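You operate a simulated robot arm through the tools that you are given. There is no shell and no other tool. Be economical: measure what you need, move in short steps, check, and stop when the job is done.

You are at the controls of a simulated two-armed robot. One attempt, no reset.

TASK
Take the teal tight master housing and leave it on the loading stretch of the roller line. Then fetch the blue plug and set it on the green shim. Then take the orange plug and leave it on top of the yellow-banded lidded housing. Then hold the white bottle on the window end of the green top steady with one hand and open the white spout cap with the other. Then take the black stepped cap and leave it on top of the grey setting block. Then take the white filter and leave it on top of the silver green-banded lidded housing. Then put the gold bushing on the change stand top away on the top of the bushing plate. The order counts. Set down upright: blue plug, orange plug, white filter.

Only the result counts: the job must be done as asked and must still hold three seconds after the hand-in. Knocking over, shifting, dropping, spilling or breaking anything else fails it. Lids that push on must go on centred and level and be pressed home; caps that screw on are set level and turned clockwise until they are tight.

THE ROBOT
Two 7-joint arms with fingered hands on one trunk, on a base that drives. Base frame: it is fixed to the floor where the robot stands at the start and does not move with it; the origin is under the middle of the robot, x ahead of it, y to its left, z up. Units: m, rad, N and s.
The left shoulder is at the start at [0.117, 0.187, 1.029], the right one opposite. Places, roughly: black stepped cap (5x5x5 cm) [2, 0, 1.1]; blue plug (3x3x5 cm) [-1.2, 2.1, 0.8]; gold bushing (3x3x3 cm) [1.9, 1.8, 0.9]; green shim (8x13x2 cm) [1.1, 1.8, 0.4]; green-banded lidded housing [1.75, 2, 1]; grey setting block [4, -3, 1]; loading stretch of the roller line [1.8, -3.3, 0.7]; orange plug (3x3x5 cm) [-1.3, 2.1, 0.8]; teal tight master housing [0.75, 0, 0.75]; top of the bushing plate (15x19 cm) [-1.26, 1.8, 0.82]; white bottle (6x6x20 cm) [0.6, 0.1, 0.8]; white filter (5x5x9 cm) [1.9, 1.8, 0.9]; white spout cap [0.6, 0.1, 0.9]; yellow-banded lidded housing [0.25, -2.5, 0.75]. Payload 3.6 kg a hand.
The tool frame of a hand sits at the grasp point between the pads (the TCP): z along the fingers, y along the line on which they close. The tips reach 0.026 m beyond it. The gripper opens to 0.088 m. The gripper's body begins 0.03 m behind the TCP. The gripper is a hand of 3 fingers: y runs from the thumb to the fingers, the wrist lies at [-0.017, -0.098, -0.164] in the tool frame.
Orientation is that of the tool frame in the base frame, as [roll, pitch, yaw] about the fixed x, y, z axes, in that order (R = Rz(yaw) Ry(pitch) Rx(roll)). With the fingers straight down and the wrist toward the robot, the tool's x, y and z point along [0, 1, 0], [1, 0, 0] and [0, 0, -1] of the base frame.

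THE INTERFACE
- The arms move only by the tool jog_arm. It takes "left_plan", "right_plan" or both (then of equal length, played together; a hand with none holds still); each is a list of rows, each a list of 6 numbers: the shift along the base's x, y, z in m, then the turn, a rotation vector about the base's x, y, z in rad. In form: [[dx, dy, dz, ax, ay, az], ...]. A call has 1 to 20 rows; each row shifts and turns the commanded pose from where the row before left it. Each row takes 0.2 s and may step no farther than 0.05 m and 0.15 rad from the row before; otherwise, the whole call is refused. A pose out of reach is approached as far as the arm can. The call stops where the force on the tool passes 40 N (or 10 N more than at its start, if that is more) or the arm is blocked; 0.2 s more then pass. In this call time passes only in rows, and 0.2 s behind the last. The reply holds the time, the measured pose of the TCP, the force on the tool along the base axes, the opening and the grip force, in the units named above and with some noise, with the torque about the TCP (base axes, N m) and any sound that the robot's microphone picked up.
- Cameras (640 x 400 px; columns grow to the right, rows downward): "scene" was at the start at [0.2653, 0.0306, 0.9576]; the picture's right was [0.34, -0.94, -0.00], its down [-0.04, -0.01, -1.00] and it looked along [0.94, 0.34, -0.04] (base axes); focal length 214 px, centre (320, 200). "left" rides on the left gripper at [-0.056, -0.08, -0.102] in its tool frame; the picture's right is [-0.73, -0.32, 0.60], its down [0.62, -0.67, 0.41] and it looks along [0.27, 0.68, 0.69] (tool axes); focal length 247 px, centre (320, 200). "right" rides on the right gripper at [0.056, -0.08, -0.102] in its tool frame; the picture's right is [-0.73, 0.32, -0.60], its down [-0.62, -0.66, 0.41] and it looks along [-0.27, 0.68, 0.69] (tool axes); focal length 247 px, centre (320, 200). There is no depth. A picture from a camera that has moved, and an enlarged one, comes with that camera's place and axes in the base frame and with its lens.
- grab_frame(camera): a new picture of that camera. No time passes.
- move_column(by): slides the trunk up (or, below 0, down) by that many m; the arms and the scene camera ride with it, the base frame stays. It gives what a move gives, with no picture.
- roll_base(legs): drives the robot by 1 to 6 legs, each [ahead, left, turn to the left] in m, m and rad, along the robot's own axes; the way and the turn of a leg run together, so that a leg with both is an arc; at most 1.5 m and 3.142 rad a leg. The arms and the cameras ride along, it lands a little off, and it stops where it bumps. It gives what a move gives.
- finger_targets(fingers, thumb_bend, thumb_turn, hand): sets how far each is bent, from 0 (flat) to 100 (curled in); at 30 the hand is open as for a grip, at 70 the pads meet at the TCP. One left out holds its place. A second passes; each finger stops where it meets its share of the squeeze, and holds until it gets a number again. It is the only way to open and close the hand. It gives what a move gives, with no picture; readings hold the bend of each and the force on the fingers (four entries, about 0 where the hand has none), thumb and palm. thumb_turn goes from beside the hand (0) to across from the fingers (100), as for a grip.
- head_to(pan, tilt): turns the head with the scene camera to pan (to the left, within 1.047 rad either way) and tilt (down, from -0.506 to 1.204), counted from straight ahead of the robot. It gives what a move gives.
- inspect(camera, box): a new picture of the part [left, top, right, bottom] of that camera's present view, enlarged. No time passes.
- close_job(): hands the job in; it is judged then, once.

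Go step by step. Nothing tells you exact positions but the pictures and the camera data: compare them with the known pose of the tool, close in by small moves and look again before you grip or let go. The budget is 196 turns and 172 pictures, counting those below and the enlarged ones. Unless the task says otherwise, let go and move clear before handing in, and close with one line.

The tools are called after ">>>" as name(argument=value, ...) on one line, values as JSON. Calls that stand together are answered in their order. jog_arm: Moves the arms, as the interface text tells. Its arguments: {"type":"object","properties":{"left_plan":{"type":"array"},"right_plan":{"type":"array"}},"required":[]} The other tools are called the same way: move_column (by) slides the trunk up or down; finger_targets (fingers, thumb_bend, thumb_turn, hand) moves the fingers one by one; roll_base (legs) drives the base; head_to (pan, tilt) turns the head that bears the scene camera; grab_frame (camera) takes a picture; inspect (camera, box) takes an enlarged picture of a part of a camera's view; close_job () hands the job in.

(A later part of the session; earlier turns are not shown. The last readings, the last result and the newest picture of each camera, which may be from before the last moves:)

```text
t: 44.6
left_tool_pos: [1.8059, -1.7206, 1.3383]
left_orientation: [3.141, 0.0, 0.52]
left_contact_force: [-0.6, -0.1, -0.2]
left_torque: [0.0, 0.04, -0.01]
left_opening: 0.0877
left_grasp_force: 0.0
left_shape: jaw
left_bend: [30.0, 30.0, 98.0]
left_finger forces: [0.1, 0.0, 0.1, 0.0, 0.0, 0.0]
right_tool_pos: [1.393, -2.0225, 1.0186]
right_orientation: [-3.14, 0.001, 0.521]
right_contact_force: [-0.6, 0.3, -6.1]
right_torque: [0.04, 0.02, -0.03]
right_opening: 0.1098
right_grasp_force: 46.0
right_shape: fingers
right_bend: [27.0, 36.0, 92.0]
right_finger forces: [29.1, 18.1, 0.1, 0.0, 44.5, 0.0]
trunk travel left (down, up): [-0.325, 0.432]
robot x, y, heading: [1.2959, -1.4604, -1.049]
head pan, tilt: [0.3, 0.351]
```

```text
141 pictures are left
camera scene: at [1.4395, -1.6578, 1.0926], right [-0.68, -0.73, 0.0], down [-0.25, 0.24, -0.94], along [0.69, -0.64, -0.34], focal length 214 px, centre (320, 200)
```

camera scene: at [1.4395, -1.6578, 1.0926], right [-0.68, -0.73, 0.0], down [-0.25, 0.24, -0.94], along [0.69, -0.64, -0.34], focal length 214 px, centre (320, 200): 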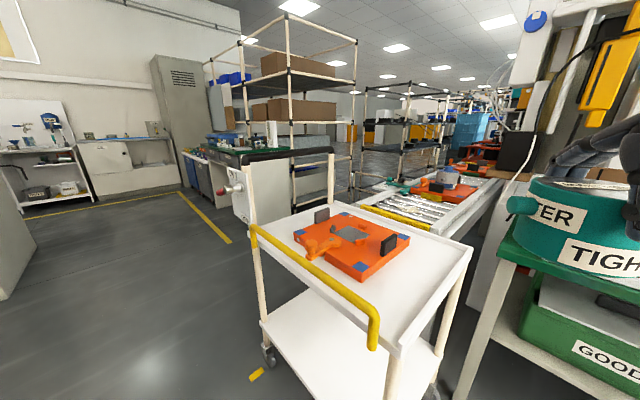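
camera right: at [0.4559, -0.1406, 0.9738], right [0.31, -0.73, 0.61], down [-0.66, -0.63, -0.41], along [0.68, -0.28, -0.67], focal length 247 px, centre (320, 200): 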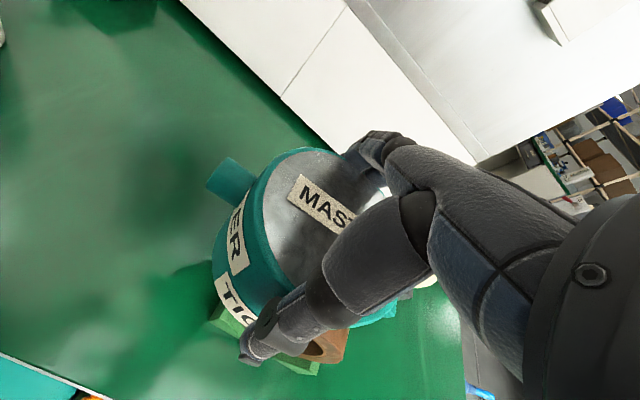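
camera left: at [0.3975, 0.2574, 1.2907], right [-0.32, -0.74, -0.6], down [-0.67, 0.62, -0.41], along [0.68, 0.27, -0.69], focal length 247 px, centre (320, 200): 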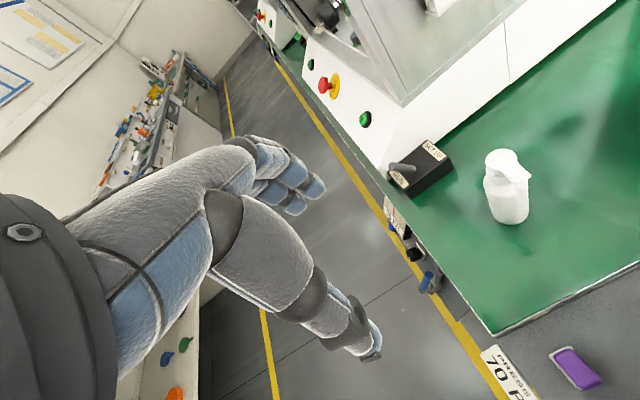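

The roller line is visible behind the cart, running away from it. I enlarge it.

>>> inspect(camera="scene", box=[340, 140, 520, 250])

```text
3.56 times, centred on (430, 195) of scene
camera zoom: at [1.4395, -1.6578, 1.0926], right [-0.68, -0.73, 0.0], down [-0.25, 0.24, -0.94], along [0.69, -0.64, -0.34], focal length 763 px, centre (-71, 218)
```

zoom: 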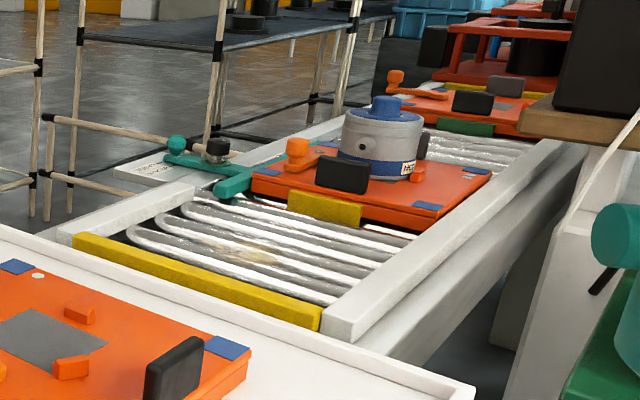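

The line runs along -y at x≈1.83, with free rollers between the yellow end bar and the first pallet; I need a better view from its left side. I turn left, drive past the cart, and look back.

>>> roll_base(legs=[[0, 0, 1.05], [1.5, -0.05, 0], [0, 0, -1.4]])

>>> head_to(pan=-0.5, tilt=0.4)

>>> grab_frame(camera="scene")

>>> head_to(pan=0.4, tilt=0.4)

>>> grab_frame(camera="scene")

```text
refused: leg 2 is longer than a leg can be; nothing moved
```

```text
t: 45.7
left_tool_pos: [1.8052, -1.7206, 1.3389]
left_orientation: [-3.142, -0.001, 0.52]
left_contact_force: [0.3, -0.1, -0.5]
left_torque: [-0.03, -0.01, -0.01]
left_opening: 0.0877
left_grasp_force: 0.0
left_shape: jaw
left_bend: [30.0, 30.0, 98.0]
left_finger forces: [0.0, 0.1, 0.0, 0.1, 0.0, 0.0]
right_tool_pos: [1.393, -2.0205, 1.0182]
right_orientation: [-3.14, 0.001, 0.519]
right_contact_force: [-0.2, 0.0, -6.6]
right_torque: [0.05, 0.01, 0.01]
right_opening: 0.1096
right_grasp_force: 45.6
right_shape: fingers
right_bend: [27.0, 36.0, 92.0]
right_finger forces: [29.0, 18.2, 0.0, 0.1, 44.5, 0.0]
trunk travel left (down, up): [-0.325, 0.432]
robot x, y, heading: [1.2943, -1.4588, -1.055]
head pan, tilt: [-0.499, 0.4]
```

```text
139 pictures are left
camera scene: at [1.3735, -1.6868, 1.088], right [-1.0, -0.02, 0.0], down [-0.01, 0.39, -0.92], along [0.02, -0.92, -0.39], focal length 214 px, centre (320, 200)
```

scene: 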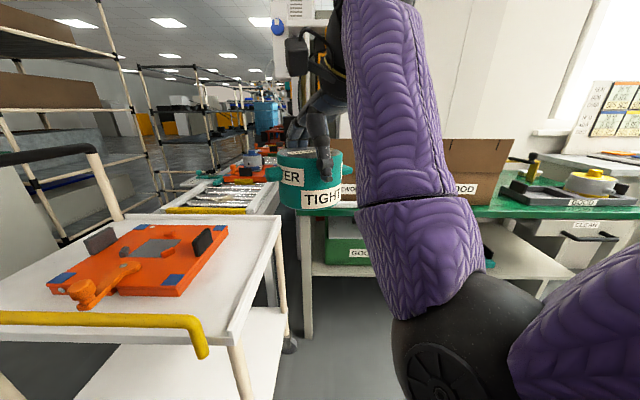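

```text
t: 46.9
left_tool_pos: [1.8039, -1.7207, 1.339]
left_orientation: [-3.141, -0.001, 0.52]
left_contact_force: [-0.8, 0.3, -0.2]
left_torque: [0.03, 0.02, -0.02]
left_opening: 0.0878
left_grasp_force: 0.0
left_shape: jaw
left_bend: [30.0, 30.0, 98.0]
left_finger forces: [0.0, 0.0, 0.0, 0.0, 0.0, 0.0]
right_tool_pos: [1.3937, -2.021, 1.0186]
right_orientation: [-3.14, -0.001, 0.521]
right_contact_force: [0.2, 0.4, -5.4]
right_torque: [0.1, -0.01, 0.06]
right_opening: 0.1096
right_grasp_force: 46.3
right_shape: fingers
right_bend: [27.0, 36.0, 92.0]
right_finger forces: [29.0, 18.1, 0.0, 0.1, 44.5, 0.0]
trunk travel left (down, up): [-0.325, 0.432]
robot x, y, heading: [1.2961, -1.4621, -1.048]
head pan, tilt: [0.4, 0.4]
```

```text
138 pictures are left
camera scene: at [1.4451, -1.6504, 1.088], right [-0.61, -0.79, 0.0], down [-0.31, 0.24, -0.92], along [0.73, -0.56, -0.39], focal length 214 px, centre (320, 200)
```

scene: 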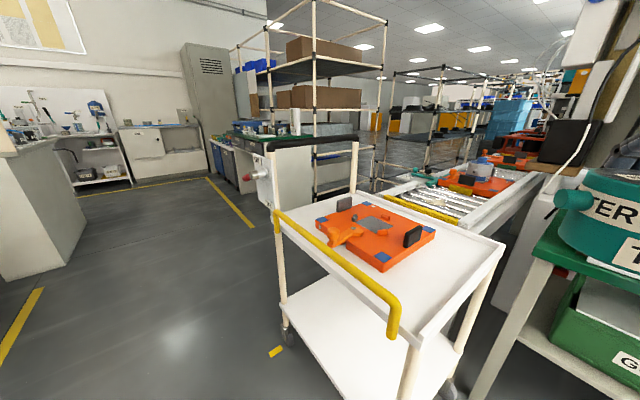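

The leg was just too long; I repeat with a shorter one.

>>> roll_base(legs=[[0, 0, 1.05], [1.45, 0, 0], [0, 0, -1.4]])

>>> head_to(pan=-0.3, tilt=0.4)

>>> grab_frame(camera="scene")

```text
t: 60.1
left_tool_pos: [3.1238, -1.8882, 1.3383]
left_orientation: [-3.141, -0.001, 0.166]
left_contact_force: [1.0, 0.4, 0.1]
left_torque: [0.01, -0.01, 0.02]
left_opening: 0.0878
left_grasp_force: 0.0
left_shape: jaw
left_bend: [30.0, 30.0, 98.0]
left_finger forces: [0.0, 0.0, 0.0, 0.1, 0.0, 0.0]
right_tool_pos: [2.6331, -2.0265, 1.018]
right_orientation: [-3.14, -0.001, 0.167]
right_contact_force: [-0.7, 1.2, -6.3]
right_torque: [0.02, 0.03, -0.02]
right_opening: 0.1085
right_grasp_force: 42.7
right_shape: fingers
right_bend: [27.0, 37.0, 92.0]
right_finger forces: [26.7, 17.5, 0.1, 0.0, 41.8, 0.0]
trunk travel left (down, up): [-0.325, 0.432]
robot x, y, heading: [2.7374, -1.4688, -1.403]
head pan, tilt: [0.4, 0.4]
```

```text
t: 61.2
left_tool_pos: [3.1246, -1.887, 1.3391]
left_orientation: [-3.141, 0.001, 0.165]
left_contact_force: [0.6, 0.2, 0.1]
left_torque: [0.01, -0.01, -0.01]
left_opening: 0.0877
left_grasp_force: 0.1
left_shape: jaw
left_bend: [30.0, 30.0, 98.0]
left_finger forces: [0.0, 0.0, 0.1, 0.0, 0.1, 0.0]
right_tool_pos: [2.6339, -2.0266, 1.0188]
right_orientation: [-3.14, 0.001, 0.165]
right_contact_force: [-0.8, 0.6, -5.8]
right_torque: [0.03, -0.03, 0.0]
right_opening: 0.1083
right_grasp_force: 42.8
right_shape: fingers
right_bend: [27.0, 37.0, 92.0]
right_finger forces: [26.8, 17.7, 0.0, 0.0, 42.0, 0.0]
trunk travel left (down, up): [-0.325, 0.432]
robot x, y, heading: [2.738, -1.4642, -1.409]
head pan, tilt: [-0.3, 0.4]
```

```text
137 pictures are left
camera scene: at [2.7489, -1.711, 1.088], right [-0.99, 0.13, 0.0], down [0.05, 0.39, -0.92], along [-0.12, -0.91, -0.39], focal length 214 px, centre (320, 200)
```

scene: 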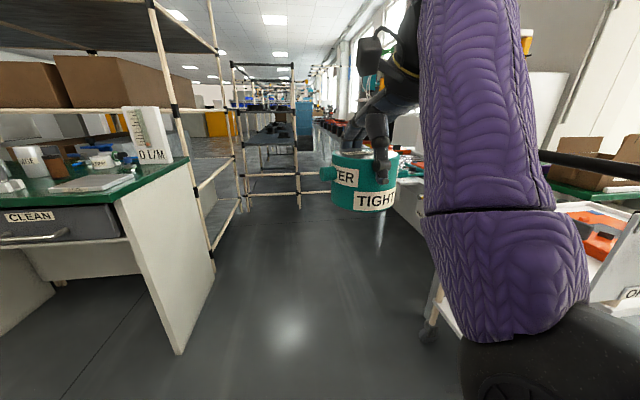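

The corridor between the line and the next bench is clear. I refresh the grip, straighten, drive along it and turn to face the line.

>>> finger_targets(hand="right", fingers=60, thumb_bend=60)

>>> roll_base(legs=[[0, 0, -0.165], [1.3, -0.03, 0], [0, 0, -1.4]])

>>> head_to(pan=0.2, tilt=0.5)

>>> grab_frame(camera="scene")

>>> grab_frame(camera="right")

```text
t: 62.2
left_tool_pos: [3.1238, -1.8878, 1.3379]
left_orientation: [3.141, -0.001, 0.166]
left_contact_force: [0.2, -0.8, -0.3]
left_torque: [-0.01, 0.03, -0.01]
left_opening: 0.0879
left_grasp_force: 0.1
left_shape: jaw
left_bend: [30.0, 30.0, 98.0]
left_finger forces: [0.0, 0.0, 0.1, 0.1, 0.0, 0.1]
right_tool_pos: [2.635, -2.0257, 1.0182]
right_orientation: [-3.139, 0.002, 0.167]
right_contact_force: [-0.6, 0.0, -5.5]
right_torque: [0.05, 0.02, -0.01]
right_opening: 0.1087
right_grasp_force: 49.2
right_shape: fingers
right_bend: [24.0, 34.0, 92.0]
right_finger forces: [29.9, 20.9, 0.0, 0.0, 47.6, 0.0]
trunk travel left (down, up): [-0.325, 0.432]
robot x, y, heading: [2.7392, -1.4666, -1.408]
head pan, tilt: [-0.3, 0.4]
```

```text
t: 72.8
left_tool_pos: [2.298, -3.141, 1.3383]
left_orientation: [-3.141, 0.001, -1.391]
left_contact_force: [0.2, -0.8, 0.3]
left_torque: [0.05, 0.0, 0.0]
left_opening: 0.0876
left_grasp_force: 0.1
left_shape: jaw
left_bend: [30.0, 30.0, 98.0]
left_finger forces: [0.0, 0.0, 0.0, 0.1, 0.0, 0.0]
right_tool_pos: [2.1515, -2.6529, 1.0179]
right_orientation: [-3.139, 0.001, -1.391]
right_contact_force: [-0.7, 0.6, -5.8]
right_torque: [0.0, -0.01, 0.02]
right_opening: 0.1079
right_grasp_force: 45.8
right_shape: fingers
right_bend: [24.0, 35.0, 92.0]
right_finger forces: [27.9, 19.4, 0.0, 0.1, 44.5, 0.0]
trunk travel left (down, up): [-0.325, 0.432]
robot x, y, heading: [2.7137, -2.747, -2.963]
head pan, tilt: [-0.3, 0.4]
```

```text
t: 73.7
left_tool_pos: [2.2984, -3.1419, 1.338]
left_orientation: [3.141, 0.0, -1.393]
left_contact_force: [0.6, 0.5, -0.3]
left_torque: [-0.01, -0.01, -0.04]
left_opening: 0.0877
left_grasp_force: 0.1
left_shape: jaw
left_bend: [30.0, 30.0, 98.0]
left_finger forces: [0.0, 0.0, 0.1, 0.1, 0.1, 0.1]
right_tool_pos: [2.1531, -2.6547, 1.0189]
right_orientation: [-3.139, 0.0, -1.391]
right_contact_force: [-0.1, -0.5, -5.6]
right_torque: [0.01, -0.04, -0.02]
right_opening: 0.1078
right_grasp_force: 45.9
right_shape: fingers
right_bend: [24.0, 35.0, 92.0]
right_finger forces: [27.8, 19.5, 0.1, 0.0, 44.6, 0.0]
trunk travel left (down, up): [-0.325, 0.432]
robot x, y, heading: [2.7126, -2.7494, -2.963]
head pan, tilt: [0.201, 0.499]
```

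```text
136 pictures are left
camera scene: at [2.4758, -2.8112, 1.0789], right [-0.37, 0.93, 0.0], down [0.45, 0.18, -0.88], along [-0.82, -0.32, -0.48], focal length 214 px, centre (320, 200)
```

scene: 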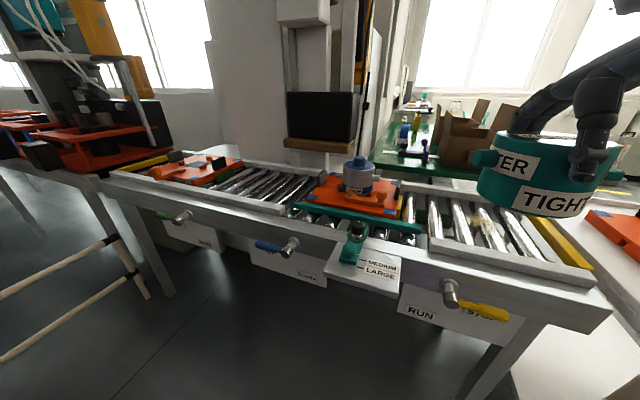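

```text
135 pictures are left
camera right: at [2.241, -2.6942, 1.1209], right [-0.45, 0.67, 0.6], down [0.54, 0.73, -0.41], along [-0.71, 0.14, -0.69], focal length 247 px, centre (320, 200)
```

right: 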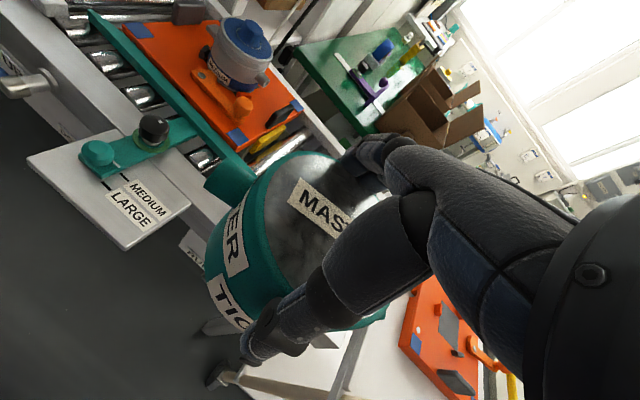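

Now I see the line from its side, with labels on levers. I enlarge to read which stretch is the loading one.

>>> inspect(camera="scene", box=[140, 140, 340, 290])

>>> inspect(camera="scene", box=[310, 150, 610, 350])

```text
2.67 times, centred on (240, 215) of scene
camera zoom: at [2.4758, -2.8112, 1.0789], right [-0.37, 0.93, 0.0], down [0.45, 0.18, -0.88], along [-0.82, -0.32, -0.48], focal length 572 px, centre (533, 160)
```

zoom: 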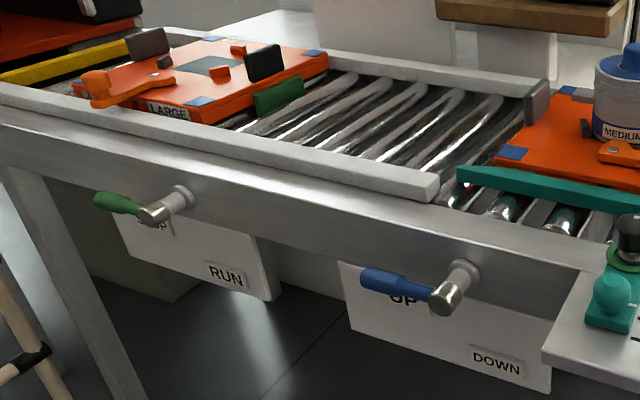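

```text
2.00 times, centred on (460, 250) of scene
camera zoom: at [2.4758, -2.8112, 1.0789], right [-0.37, 0.93, 0.0], down [0.45, 0.18, -0.88], along [-0.82, -0.32, -0.48], focal length 429 px, centre (40, 100)
```

zoom: 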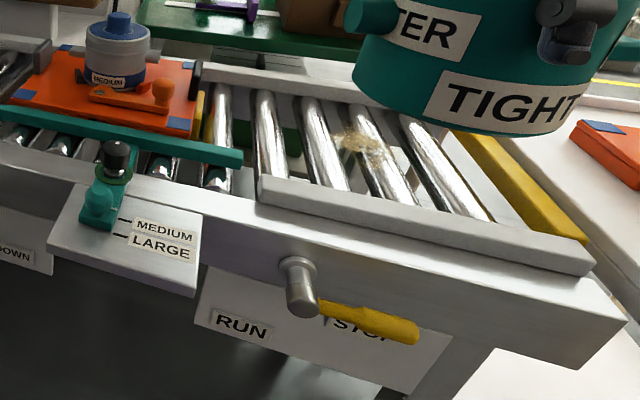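

The given place (1.8, -3.3) matches the free rollers between the large pallet's green stop and the station. I drive alongside that stretch.

>>> roll_base(legs=[[0.2, 0.52, -0.178]])

>>> head_to(pan=0.2, tilt=0.45)

>>> grab_frame(camera="scene")

>>> grab_frame(camera="left")

```text
t: 76.9
left_tool_pos: [2.0833, -3.6, 1.3396]
left_orientation: [-3.141, 0.0, -1.568]
left_contact_force: [-0.2, 0.1, -0.1]
left_torque: [-0.01, 0.02, 0.0]
left_opening: 0.0876
left_grasp_force: 0.1
left_shape: jaw
left_bend: [30.0, 30.0, 98.0]
left_finger forces: [0.0, 0.0, 0.0, 0.1, 0.0, 0.1]
right_tool_pos: [2.0255, -3.0929, 1.0182]
right_orientation: [-3.139, -0.001, -1.568]
right_contact_force: [-0.2, -0.3, -6.8]
right_torque: [0.01, -0.07, 0.02]
right_opening: 0.1078
right_grasp_force: 45.6
right_shape: fingers
right_bend: [24.0, 35.0, 92.0]
right_finger forces: [27.9, 19.4, 0.1, 0.0, 44.3, 0.0]
trunk travel left (down, up): [-0.325, 0.432]
robot x, y, heading: [2.56, -3.2882, -3.139]
head pan, tilt: [0.201, 0.499]
```

```text
t: 77.5
left_tool_pos: [2.0852, -3.5994, 1.3389]
left_orientation: [-3.14, 0.002, -1.568]
left_contact_force: [-0.1, -0.1, -0.6]
left_torque: [-0.01, -0.04, 0.0]
left_opening: 0.0877
left_grasp_force: 0.1
left_shape: jaw
left_bend: [30.0, 30.0, 98.0]
left_finger forces: [0.1, 0.1, 0.1, 0.0, 0.1, 0.0]
right_tool_pos: [2.0268, -3.0934, 1.0181]
right_orientation: [-3.137, 0.001, -1.568]
right_contact_force: [0.2, -0.1, -6.3]
right_torque: [-0.02, -0.05, 0.0]
right_opening: 0.1078
right_grasp_force: 45.8
right_shape: fingers
right_bend: [24.0, 35.0, 92.0]
right_finger forces: [27.6, 19.5, 0.0, 0.0, 44.4, 0.1]
trunk travel left (down, up): [-0.325, 0.432]
robot x, y, heading: [2.5589, -3.287, -3.139]
head pan, tilt: [0.201, 0.45]
```

```text
132 pictures are left
camera scene: at [2.3162, -3.3048, 1.0833], right [-0.2, 0.98, 0.0], down [0.43, 0.09, -0.9], along [-0.88, -0.18, -0.44], focal length 214 px, centre (320, 200)
```

scene: 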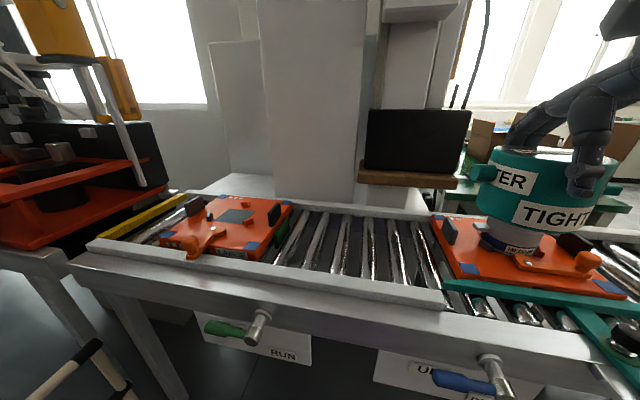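

```text
131 pictures are left
camera left: at [2.1637, -3.5425, 1.4407], right [0.32, 0.74, -0.6], down [0.67, -0.62, -0.41], along [-0.67, -0.27, -0.69], focal length 247 px, centre (320, 200)
```

left: 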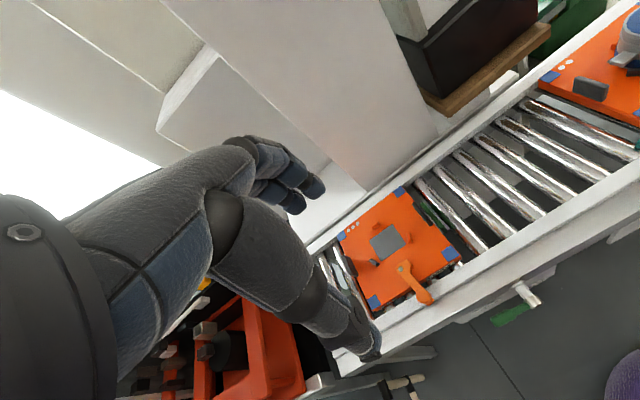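

The left camera looks straight at the stretch. I enlarge it to find the gaps between the rollers.

>>> inspect(camera="left", box=[380, 60, 640, 280])

```text
1.82 times, centred on (510, 170) of left
camera zoom: at [2.1637, -3.5425, 1.4407], right [0.32, 0.74, -0.6], down [0.67, -0.62, -0.41], along [-0.67, -0.27, -0.69], focal length 449 px, centre (-26, 254)
```

zoom: 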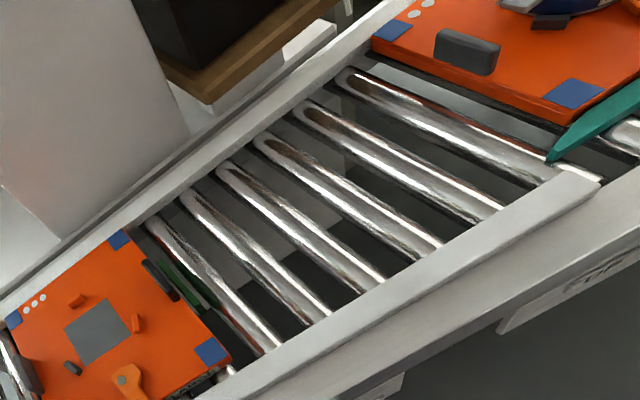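

The rollers are about 7.6 cm apart; the gap centre at y≈-3.30 suits a 10 cm base. I move closer and bring the housing above that spot.

>>> roll_base(legs=[[0.14, 0, 0]])

>>> jog_arm(right_plan=[[-0.01, -0.035, 0, 0, 0, 0], [-0.01, -0.035, 0, 0, 0, 0], [-0.02, -0.035, 0, 0, 0, 0], [-0.02, -0.035, 0, 0, 0, 0], [-0.02, -0.035, 0, 0, 0, 0], [-0.015, -0.03, 0, 0, 0, 0]])

>>> grab_frame(camera="scene")

>>> grab_frame(camera="left")

```text
t: 78.9
left_tool_pos: [1.9402, -3.6002, 1.3383]
left_orientation: [-3.14, -0.001, -1.567]
left_contact_force: [-0.7, 0.7, 0.6]
left_torque: [-0.02, -0.01, 0.01]
left_opening: 0.0878
left_grasp_force: 0.0
left_shape: jaw
left_bend: [30.0, 30.0, 98.0]
left_finger forces: [0.0, 0.0, 0.1, 0.1, 0.0, 0.0]
right_tool_pos: [1.8834, -3.0935, 1.0173]
right_orientation: [-3.138, -0.001, -1.567]
right_contact_force: [-0.7, 0.1, -6.3]
right_torque: [0.03, -0.07, -0.01]
right_opening: 0.1077
right_grasp_force: 46.3
right_shape: fingers
right_bend: [24.0, 35.0, 92.0]
right_finger forces: [27.7, 19.4, 0.0, 0.1, 44.2, 0.0]
trunk travel left (down, up): [-0.325, 0.432]
robot x, y, heading: [2.4219, -3.2844, -3.136]
head pan, tilt: [0.201, 0.45]
```

```text
t: 80.3
left_tool_pos: [1.9426, -3.6017, 1.3389]
left_orientation: [-3.137, 0.001, -1.568]
left_contact_force: [-0.7, 0.5, 0.4]
left_torque: [0.01, 0.01, -0.02]
left_opening: 0.088
left_grasp_force: 0.0
left_shape: jaw
left_bend: [30.0, 30.0, 98.0]
left_finger forces: [0.1, 0.0, 0.0, 0.0, 0.0, 0.1]
right_tool_pos: [1.7918, -3.2987, 1.017]
right_orientation: [-3.136, -0.001, -1.567]
right_contact_force: [0.9, -0.2, -5.8]
right_torque: [0.01, -0.03, -0.02]
right_opening: 0.1074
right_grasp_force: 44.2
right_shape: fingers
right_bend: [24.0, 36.0, 92.0]
right_finger forces: [26.6, 19.0, 0.1, 0.1, 43.2, 0.1]
trunk travel left (down, up): [-0.325, 0.432]
robot x, y, heading: [2.4206, -3.2802, -3.133]
head pan, tilt: [0.201, 0.45]
```

```text
129 pictures are left
camera scene: at [2.1745, -3.306, 1.0833], right [-0.2, 0.98, 0.0], down [0.43, 0.09, -0.9], along [-0.88, -0.18, -0.44], focal length 214 px, centre (320, 200)
```

scene: 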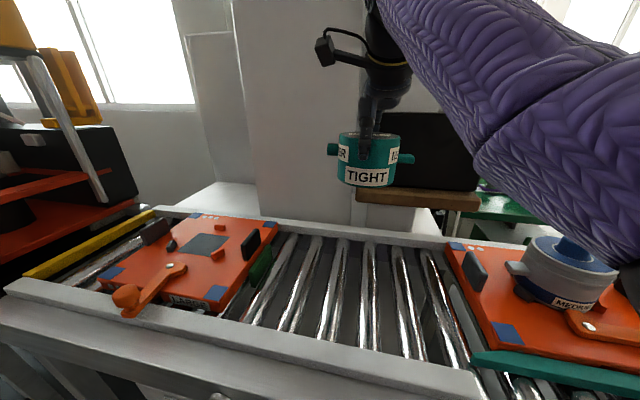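

```text
128 pictures are left
camera left: at [2.0219, -3.5441, 1.4404], right [0.32, 0.74, -0.6], down [0.67, -0.62, -0.41], along [-0.67, -0.27, -0.69], focal length 247 px, centre (320, 200)
```

left: 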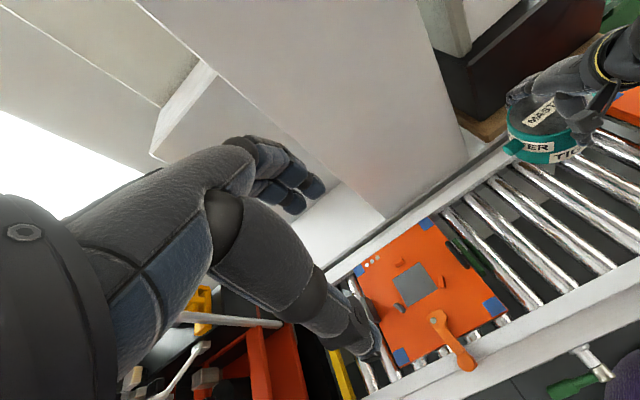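

The housing hangs over the gap between two rollers (needs ~6 mm more in -y). I lower it most of the way.

>>> jog_arm(right_plan=[[0.002, -0.006, -0.04, 0, 0, 0], [0, 0, -0.04, 0, 0, 0], [0, 0, -0.04, 0, 0, 0], [0, 0, -0.04, 0, 0, 0], [0, 0, -0.03, 0, 0, 0]])

>>> grab_frame(camera="scene")

>>> inspect(camera="left", box=[400, 60, 640, 260])

```text
t: 81.5
left_tool_pos: [1.9428, -3.601, 1.3379]
left_orientation: [-3.139, 0.001, -1.566]
left_contact_force: [0.2, -0.6, 0.3]
left_torque: [0.01, 0.01, -0.01]
left_opening: 0.0878
left_grasp_force: 0.0
left_shape: jaw
left_bend: [30.0, 30.0, 98.0]
left_finger forces: [0.0, 0.1, 0.0, 0.0, 0.0, 0.0]
right_tool_pos: [1.7913, -3.3022, 0.8284]
right_orientation: [-3.139, 0.0, -1.57]
right_contact_force: [0.1, -1.4, -5.6]
right_torque: [0.03, -0.03, 0.0]
right_opening: 0.1073
right_grasp_force: 43.6
right_shape: fingers
right_bend: [24.0, 36.0, 92.0]
right_finger forces: [25.9, 18.4, 0.1, 0.0, 42.1, 0.0]
trunk travel left (down, up): [-0.325, 0.432]
robot x, y, heading: [2.4212, -3.2862, -3.135]
head pan, tilt: [0.201, 0.45]
```

```text
127 pictures are left
camera scene: at [2.1744, -3.3058, 1.0833], right [-0.2, 0.98, 0.0], down [0.43, 0.09, -0.9], along [-0.88, -0.18, -0.44], focal length 214 px, centre (320, 200)
```

scene: 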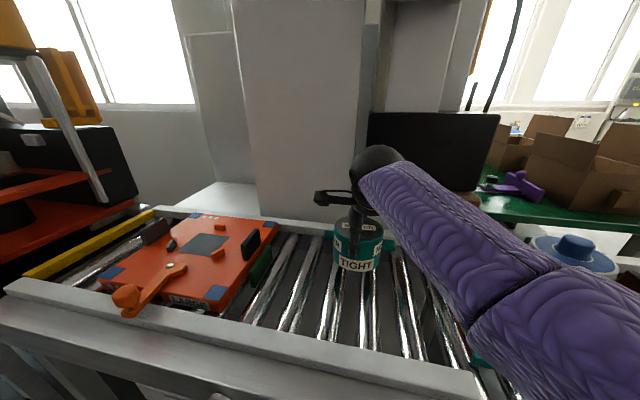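

```text
2.00 times, centred on (520, 160) of left
camera zoom: at [2.0218, -3.5437, 1.4404], right [0.32, 0.74, -0.6], down [0.67, -0.62, -0.41], along [-0.67, -0.27, -0.69], focal length 494 px, centre (-80, 280)
```

zoom: 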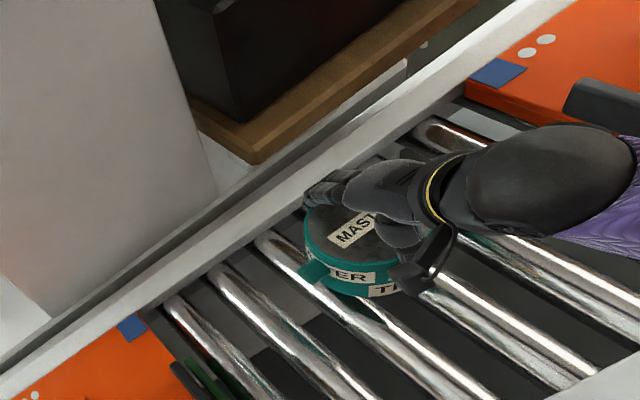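

Alignment looks good: rollers show on both sides. I lower further until contact.

>>> jog_arm(right_plan=[[0, 0, -0.015, 0, 0, 0], [0, 0, -0.01, 0, 0, 0], [0, 0, -0.007, 0, 0, 0]])

>>> inspect(camera="scene", box=[270, 180, 470, 340])

```text
t: 82.3
left_tool_pos: [1.9428, -3.6011, 1.3381]
left_orientation: [-3.138, 0.0, -1.568]
left_contact_force: [1.0, 0.3, 0.3]
left_torque: [0.0, 0.04, 0.01]
left_opening: 0.0877
left_grasp_force: 0.0
left_shape: jaw
left_bend: [30.0, 30.0, 98.0]
left_finger forces: [0.1, 0.1, 0.0, 0.0, 0.0, 0.0]
right_tool_pos: [1.793, -3.3046, 0.7955]
right_orientation: [-3.136, -0.001, -1.568]
right_contact_force: [-0.3, -0.3, -6.1]
right_torque: [0.0, -0.09, 0.0]
right_opening: 0.1072
right_grasp_force: 42.9
right_shape: fingers
right_bend: [24.0, 37.0, 92.0]
right_finger forces: [25.7, 18.4, 0.0, 0.0, 41.8, 0.1]
trunk travel left (down, up): [-0.325, 0.432]
robot x, y, heading: [2.4214, -3.2838, -3.137]
head pan, tilt: [0.201, 0.45]
```

```text
2.50 times, centred on (370, 260) of scene
camera zoom: at [2.1745, -3.3057, 1.0833], right [-0.2, 0.98, 0.0], down [0.43, 0.09, -0.9], along [-0.88, -0.18, -0.44], focal length 536 px, centre (195, 50)
```

zoom: 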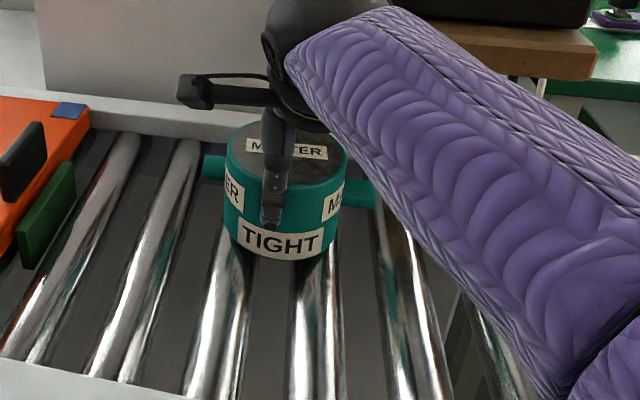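

Close now. I shift 4 mm and lower in small steps to contact.

>>> jog_arm(right_plan=[[0, -0.004, -0.005, 0, 0, 0], [0, 0, -0.005, 0, 0, 0], [0, 0, -0.005, 0, 0, 0], [0, 0, -0.005, 0, 0, 0]])

```text
t: 83.2
left_tool_pos: [1.9436, -3.6012, 1.3392]
left_orientation: [-3.139, -0.001, -1.568]
left_contact_force: [0.0, 0.4, -1.1]
left_torque: [0.02, -0.02, -0.01]
left_opening: 0.0879
left_grasp_force: 0.1
left_shape: jaw
left_bend: [30.0, 30.0, 98.0]
left_finger forces: [0.0, 0.1, 0.0, 0.1, 0.0, 0.0]
right_tool_pos: [1.7848, -3.3125, 0.792]
right_orientation: [3.118, -0.01, -1.562]
right_contact_force: [4.2, 1.1, 18.2]
right_torque: [-0.07, -0.59, 0.0]
right_opening: 0.1072
right_grasp_force: 47.7
right_shape: fingers
right_bend: [25.0, 37.0, 92.0]
right_finger forces: [23.6, 20.6, 0.0, 0.1, 51.4, 0.0]
trunk travel left (down, up): [-0.325, 0.432]
robot x, y, heading: [2.4168, -3.2865, -3.139]
head pan, tilt: [0.201, 0.45]
stopped in row 4 (right hand): the force on the tool passed its limit (the readings are from after the stop); the commanded pose is now the measured one
```

Contact on the rollers. I check before letting go.

>>> inspect(camera="scene", box=[270, 180, 470, 340])

>>> inspect(camera="left", box=[400, 60, 640, 260])

```text
2.50 times, centred on (370, 260) of scene
camera zoom: at [2.1751, -3.3056, 1.0834], right [-0.2, 0.98, 0.0], down [0.43, 0.09, -0.9], along [-0.88, -0.18, -0.44], focal length 536 px, centre (195, 50)
```

zoom: 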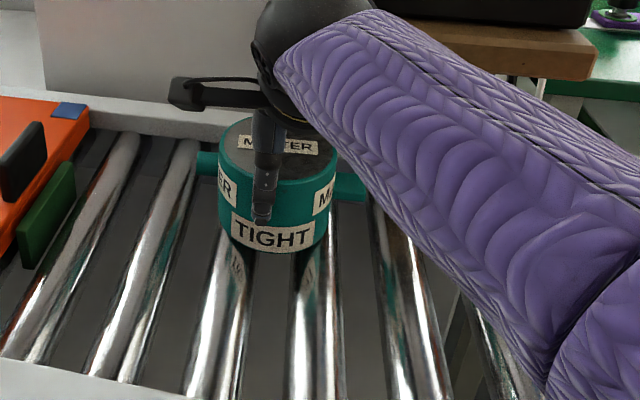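

```text
2.00 times, centred on (520, 160) of left
camera zoom: at [2.0226, -3.5434, 1.4406], right [0.32, 0.74, -0.6], down [0.67, -0.62, -0.41], along [-0.67, -0.27, -0.69], focal length 494 px, centre (-80, 280)
```

zoom: 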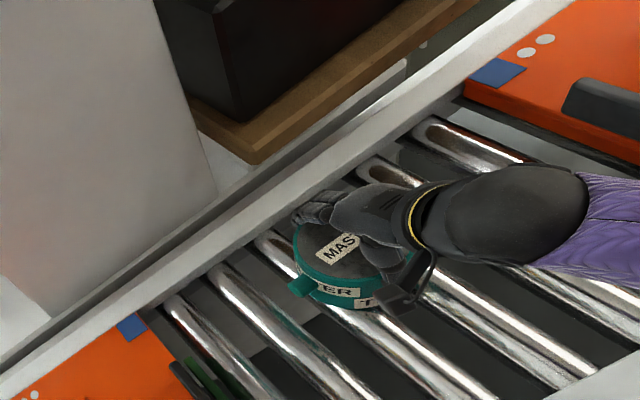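

It sits centred on two rollers. I open the hand.

>>> finger_targets(hand="right", fingers=16, thumb_bend=0)

>>> inspect(camera="scene", box=[270, 180, 470, 340])

```text
t: 84.2
left_tool_pos: [1.9442, -3.5997, 1.339]
left_orientation: [-3.141, 0.001, -1.567]
left_contact_force: [-0.4, -0.6, 0.2]
left_torque: [-0.01, -0.02, 0.01]
left_opening: 0.0878
left_grasp_force: 0.0
left_shape: jaw
left_bend: [30.0, 30.0, 98.0]
left_finger forces: [0.0, 0.1, 0.0, 0.0, 0.1, 0.1]
right_tool_pos: [1.7871, -3.3113, 0.7898]
right_orientation: [3.124, -0.008, -1.565]
right_contact_force: [-1.8, -1.4, 11.0]
right_torque: [0.04, 0.35, 0.03]
right_opening: 0.1265
right_grasp_force: 4.2
right_shape: fingers
right_bend: [15.0, 0.0, 95.0]
right_finger forces: [3.5, 3.3, 0.0, 0.1, 2.0, 0.0]
trunk travel left (down, up): [-0.325, 0.432]
robot x, y, heading: [2.4192, -3.2887, -3.141]
head pan, tilt: [0.201, 0.45]
```

```text
2.50 times, centred on (370, 260) of scene
camera zoom: at [2.1756, -3.3057, 1.0837], right [-0.2, 0.98, 0.0], down [0.43, 0.09, -0.9], along [-0.88, -0.18, -0.43], focal length 536 px, centre (195, 50)
```

zoom: 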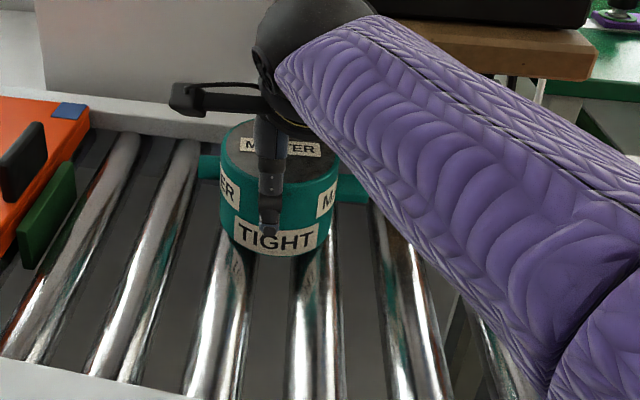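

The grip is off; I raise the hand straight up.

>>> jog_arm(right_plan=[[0, 0, 0.01, 0, 0, 0], [0, 0, 0.02, 0, 0, 0], [0, 0, 0.04, 0, 0, 0], [0, 0, 0.05, 0, 0, 0], [0, 0, 0.05, 0, 0, 0]])

>>> grab_frame(camera="scene")

```text
t: 85.4
left_tool_pos: [1.9437, -3.5999, 1.3395]
left_orientation: [3.14, -0.002, -1.569]
left_contact_force: [-0.3, 0.6, 0.4]
left_torque: [0.0, -0.01, -0.04]
left_opening: 0.0874
left_grasp_force: 0.1
left_shape: jaw
left_bend: [30.0, 30.0, 98.0]
left_finger forces: [0.1, 0.0, 0.0, 0.1, 0.1, 0.1]
right_tool_pos: [1.7892, -3.3119, 0.9575]
right_orientation: [3.127, -0.007, -1.562]
right_contact_force: [0.0, -0.6, -0.1]
right_torque: [0.04, 0.0, 0.01]
right_opening: 0.1234
right_grasp_force: 0.1
right_shape: fingers
right_bend: [16.0, 0.0, 95.0]
right_finger forces: [0.1, 0.0, 0.0, 0.0, 0.0, 0.1]
trunk travel left (down, up): [-0.325, 0.432]
robot x, y, heading: [2.4205, -3.2895, -3.14]
head pan, tilt: [0.201, 0.45]
```

```text
121 pictures are left
camera scene: at [2.1752, -3.3056, 1.0835], right [-0.2, 0.98, 0.0], down [0.43, 0.09, -0.9], along [-0.88, -0.18, -0.44], focal length 214 px, centre (320, 200)
```

scene: 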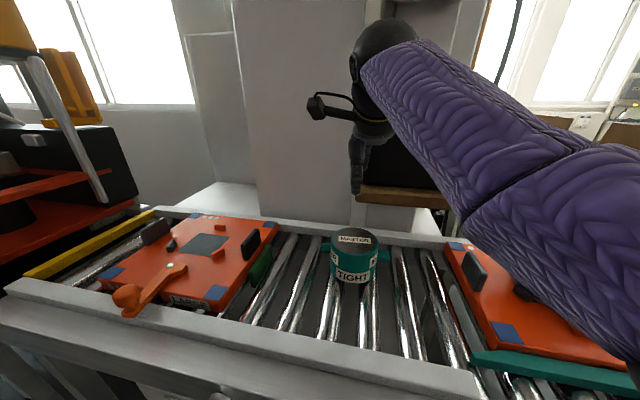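

The housing stands upright on the loading stretch. I tuck the right hand and drive back toward the start, heading for the plugs on the wall shelf.

>>> jog_arm(right_plan=[[0, 0, 0.05, 0, 0, 0], [0.02, 0.03, 0.05, 0.015, 0.007, 0], [0.03, 0.03, 0.05, 0, 0, 0], [0.03, 0.03, 0.02, 0, 0, 0], [0.03, 0.03, 0, 0, 0, 0]])

>>> roll_base(legs=[[-0.32, 0, 0], [0, 0, -1.57], [1.35, 0, 0], [0, 0, 1.57], [1.45, 0, 0], [1.45, 0, 0]])

>>> finger_targets(hand="right", fingers=30, thumb_bend=30)

>>> head_to(pan=-0.3, tilt=0.3)

>>> grab_frame(camera="scene")

```text
refused: row 2 steps farther than a row can; nothing moved
```

```text
t: 102.2
left_tool_pos: [2.25, -2.24, 1.3412]
left_orientation: [3.139, -0.002, -1.559]
left_contact_force: [0.4, 0.1, 0.3]
left_torque: [-0.01, 0.0, 0.03]
left_opening: 0.0878
left_grasp_force: 0.0
left_shape: jaw
left_bend: [30.0, 30.0, 98.0]
left_finger forces: [0.1, 0.1, 0.1, 0.0, 0.0, 0.0]
right_tool_pos: [2.0964, -1.956, 0.9589]
right_orientation: [3.141, -0.005, -1.55]
right_contact_force: [24.8, 7.3, 8.6]
right_torque: [-0.26, 0.41, 0.26]
right_opening: 0.1237
right_grasp_force: 12.8
right_shape: fingers
right_bend: [16.0, 0.0, 97.0]
right_finger forces: [0.0, 0.1, 0.0, 0.0, 26.3, 0.0]
trunk travel left (down, up): [-0.325, 0.432]
robot x, y, heading: [2.7219, -1.9261, -3.134]
head pan, tilt: [0.201, 0.45]
stopped in leg 5: the force on the tool passed its limit (the readings are from after the stop); the commanded pose is now the measured one
```

```text
t: 103.2
left_tool_pos: [2.2515, -2.2413, 1.3415]
left_orientation: [3.139, 0.001, -1.56]
left_contact_force: [-0.2, -0.2, 0.6]
left_torque: [0.04, 0.01, 0.0]
left_opening: 0.0879
left_grasp_force: 0.0
left_shape: jaw
left_bend: [30.0, 30.0, 98.0]
left_finger forces: [0.0, 0.0, 0.0, 0.2, 0.0, 0.0]
right_tool_pos: [2.0962, -1.9544, 0.9579]
right_orientation: [3.141, -0.004, -1.552]
right_contact_force: [30.7, 6.9, 12.3]
right_torque: [-0.22, 0.47, 0.32]
right_opening: 0.0959
right_grasp_force: 17.1
right_shape: fingers
right_bend: [30.0, 29.0, 96.0]
right_finger forces: [0.0, 0.0, 0.0, 0.1, 33.3, 0.0]
trunk travel left (down, up): [-0.325, 0.432]
robot x, y, heading: [2.7216, -1.9219, -3.137]
head pan, tilt: [0.201, 0.45]
```

```text
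t: 104.2
left_tool_pos: [2.2518, -2.2408, 1.3411]
left_orientation: [3.139, -0.001, -1.56]
left_contact_force: [-0.2, 0.5, -1.1]
left_torque: [0.02, 0.02, -0.03]
left_opening: 0.0878
left_grasp_force: 0.1
left_shape: jaw
left_bend: [30.0, 30.0, 98.0]
left_finger forces: [0.0, 0.1, 0.1, 0.0, 0.0, 0.0]
right_tool_pos: [2.0977, -1.9538, 0.9586]
right_orientation: [3.14, -0.006, -1.551]
right_contact_force: [31.4, 6.1, 13.3]
right_torque: [-0.25, 0.45, 0.26]
right_opening: 0.0955
right_grasp_force: 17.0
right_shape: fingers
right_bend: [30.0, 29.0, 96.0]
right_finger forces: [0.0, 0.1, 0.0, 0.1, 33.9, 0.0]
trunk travel left (down, up): [-0.325, 0.432]
robot x, y, heading: [2.7211, -1.9232, -3.132]
head pan, tilt: [-0.3, 0.3]
```

```text
120 pictures are left
camera scene: at [2.4802, -1.8984, 1.0985], right [0.29, 0.96, 0.0], down [0.28, -0.09, -0.96], along [-0.92, 0.27, -0.29], focal length 214 px, centre (320, 200)
```

scene: 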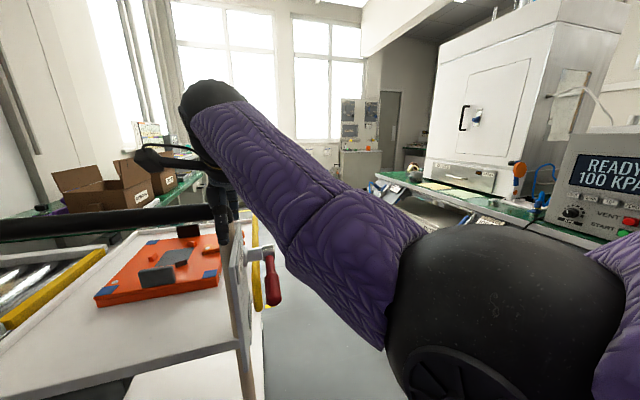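

My tuck move was refused, and the low right hand met the cart's side panel. I back straight off and raise the hand, then check the cart.

>>> jog_arm(right_plan=[[0.03, 0, 0, 0, 0, 0], [0.03, 0, 0, 0, 0, 0]])

>>> grab_frame(camera="scene")

```text
t: 105.0
left_tool_pos: [2.2451, -2.2413, 1.3383]
left_orientation: [-3.14, 0.0, -1.56]
left_contact_force: [-0.1, -0.2, -0.2]
left_torque: [0.02, 0.0, 0.02]
left_opening: 0.0876
left_grasp_force: 0.1
left_shape: jaw
left_bend: [30.0, 30.0, 98.0]
left_finger forces: [0.1, 0.0, 0.0, 0.1, 0.0, 0.0]
right_tool_pos: [2.1354, -1.9362, 0.9724]
right_orientation: [3.1, 0.008, -1.583]
right_contact_force: [-0.3, 0.3, -0.7]
right_torque: [-0.02, -0.02, 0.01]
right_opening: 0.0893
right_grasp_force: 0.0
right_shape: fingers
right_bend: [30.0, 30.0, 95.0]
right_finger forces: [0.0, 0.0, 0.0, 0.0, 0.0, 0.0]
trunk travel left (down, up): [-0.325, 0.432]
robot x, y, heading: [2.7189, -1.9239, -3.129]
head pan, tilt: [-0.3, 0.3]
stopped in row 2 (right hand): the arm was blocked; the commanded pose is now the measured one
```

```text
119 pictures are left
camera scene: at [2.4753, -1.8991, 1.0973], right [0.29, 0.96, 0.0], down [0.28, -0.08, -0.96], along [-0.92, 0.27, -0.3], focal length 214 px, centre (320, 200)
```

scene: 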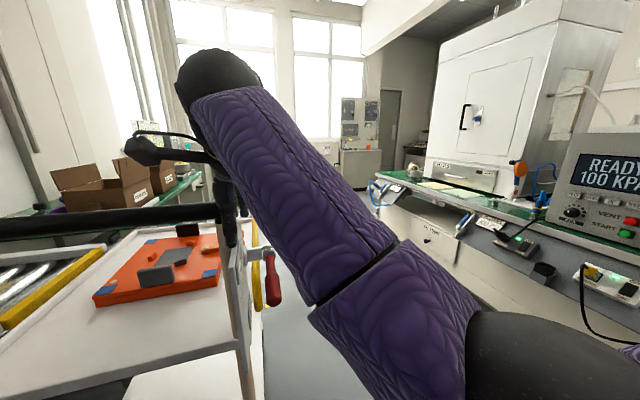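

No force remains. I raise the right hand straight up over the cart.

>>> jog_arm(right_plan=[[0, 0, 0.02, 0, 0, 0], [0, 0, 0.04, 0, 0, 0], [0, 0, 0.04, 0, 0, 0], [0, 0, 0.04, 0, 0, 0], [0, 0, 0.04, 0, 0, 0]])

>>> grab_frame(camera="scene")

```text
t: 106.2
left_tool_pos: [2.2457, -2.2419, 1.3389]
left_orientation: [-3.141, -0.001, -1.561]
left_contact_force: [0.1, -0.2, 0.3]
left_torque: [0.02, -0.02, 0.01]
left_opening: 0.0876
left_grasp_force: 0.1
left_shape: jaw
left_bend: [30.0, 30.0, 98.0]
left_finger forces: [0.0, 0.1, 0.0, 0.1, 0.1, 0.1]
right_tool_pos: [2.1376, -1.9393, 1.1532]
right_orientation: [3.104, 0.008, -1.579]
right_contact_force: [0.6, -0.2, -0.1]
right_torque: [-0.02, 0.0, -0.02]
right_opening: 0.0891
right_grasp_force: 0.0
right_shape: fingers
right_bend: [30.0, 30.0, 95.0]
right_finger forces: [0.1, 0.0, 0.1, 0.1, 0.1, 0.0]
trunk travel left (down, up): [-0.325, 0.432]
robot x, y, heading: [2.7188, -1.9255, -3.136]
head pan, tilt: [-0.3, 0.3]
```

```text
118 pictures are left
camera scene: at [2.4757, -1.8991, 1.0975], right [0.29, 0.96, 0.0], down [0.28, -0.08, -0.96], along [-0.92, 0.27, -0.3], focal length 214 px, centre (320, 200)
```

scene: 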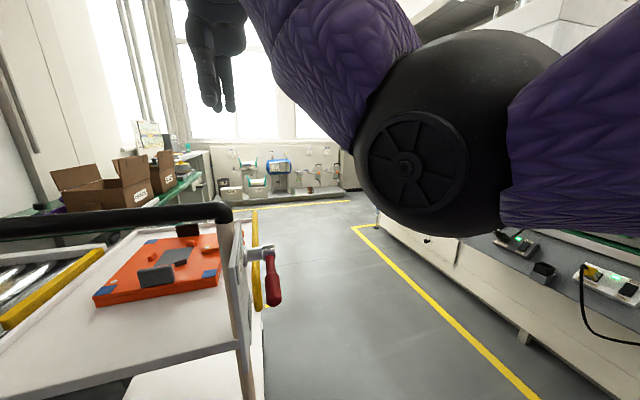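

The cart looks undisturbed. I strafe away from it and drive back down the aisle to near the start.

>>> roll_base(legs=[[0, -0.43, 0], [1.45, 0, 0], [1.45, 0, 0], [0.35, 0, 0], [0, 0, -1.57], [1.4, 0, 0]])

>>> head_to(pan=0.4, tilt=0.3)

>>> grab_frame(camera="scene")

```text
t: 134.7
left_tool_pos: [-0.8309, 0.3749, 1.3388]
left_orientation: [3.141, -0.001, 3.132]
left_contact_force: [0.2, 0.5, -0.3]
left_torque: [0.0, -0.02, 0.02]
left_opening: 0.0875
left_grasp_force: 0.1
left_shape: jaw
left_bend: [30.0, 30.0, 98.0]
left_finger forces: [0.1, 0.1, 0.1, 0.0, 0.0, 0.0]
right_tool_pos: [-0.5267, 0.4766, 1.1527]
right_orientation: [3.103, 0.006, 3.116]
right_contact_force: [-0.5, -0.3, -0.1]
right_torque: [-0.01, 0.02, -0.02]
right_opening: 0.0891
right_grasp_force: 0.1
right_shape: fingers
right_bend: [30.0, 30.0, 95.0]
right_finger forces: [0.0, 0.0, 0.0, 0.0, 0.0, 0.0]
trunk travel left (down, up): [-0.325, 0.432]
robot x, y, heading: [-0.5214, -0.1037, 1.557]
head pan, tilt: [-0.3, 0.3]
```

```text
t: 135.8
left_tool_pos: [-0.8314, 0.3738, 1.3392]
left_orientation: [-3.141, 0.0, 3.133]
left_contact_force: [0.2, 0.9, -0.8]
left_torque: [0.01, 0.03, 0.02]
left_opening: 0.0875
left_grasp_force: 0.1
left_shape: jaw
left_bend: [30.0, 30.0, 98.0]
left_finger forces: [0.0, 0.1, 0.1, 0.1, 0.1, 0.1]
right_tool_pos: [-0.5277, 0.4779, 1.1532]
right_orientation: [3.102, 0.008, 3.116]
right_contact_force: [0.0, 0.8, 0.7]
right_torque: [0.0, 0.01, 0.0]
right_opening: 0.089
right_grasp_force: 0.1
right_shape: fingers
right_bend: [30.0, 30.0, 95.0]
right_finger forces: [0.0, 0.0, 0.0, 0.0, 0.1, 0.0]
trunk travel left (down, up): [-0.325, 0.432]
robot x, y, heading: [-0.5221, -0.108, 1.562]
head pan, tilt: [0.4, 0.3]
```

```text
117 pictures are left
camera scene: at [-0.5588, 0.134, 1.0974], right [0.92, 0.38, 0.0], down [0.11, -0.27, -0.96], along [-0.36, 0.88, -0.3], focal length 214 px, centre (320, 200)
```

scene: 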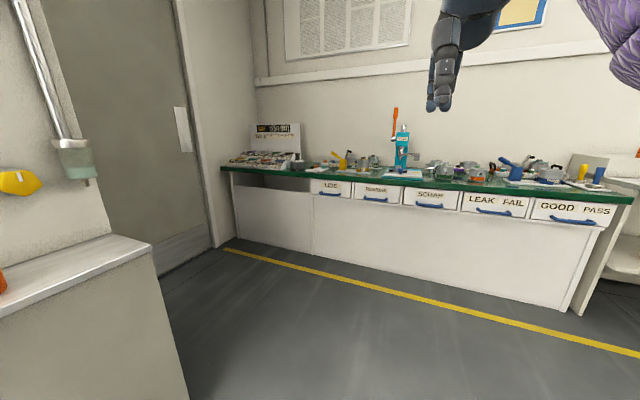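

I see the green-top wall bench with many parts. I enlarge the area around (337,167).

>>> inspect(camera="scene", box=[290, 130, 450, 220])

```text
4.00 times, centred on (370, 175) of scene
camera zoom: at [-0.5588, 0.134, 1.0974], right [0.92, 0.38, 0.0], down [0.11, -0.27, -0.96], along [-0.36, 0.88, -0.3], focal length 858 px, centre (120, 300)
```

zoom: 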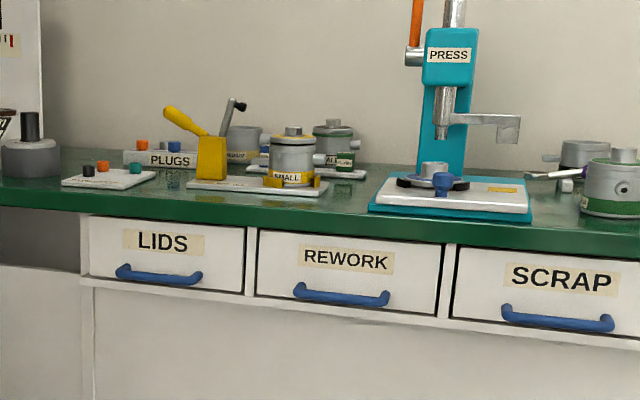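

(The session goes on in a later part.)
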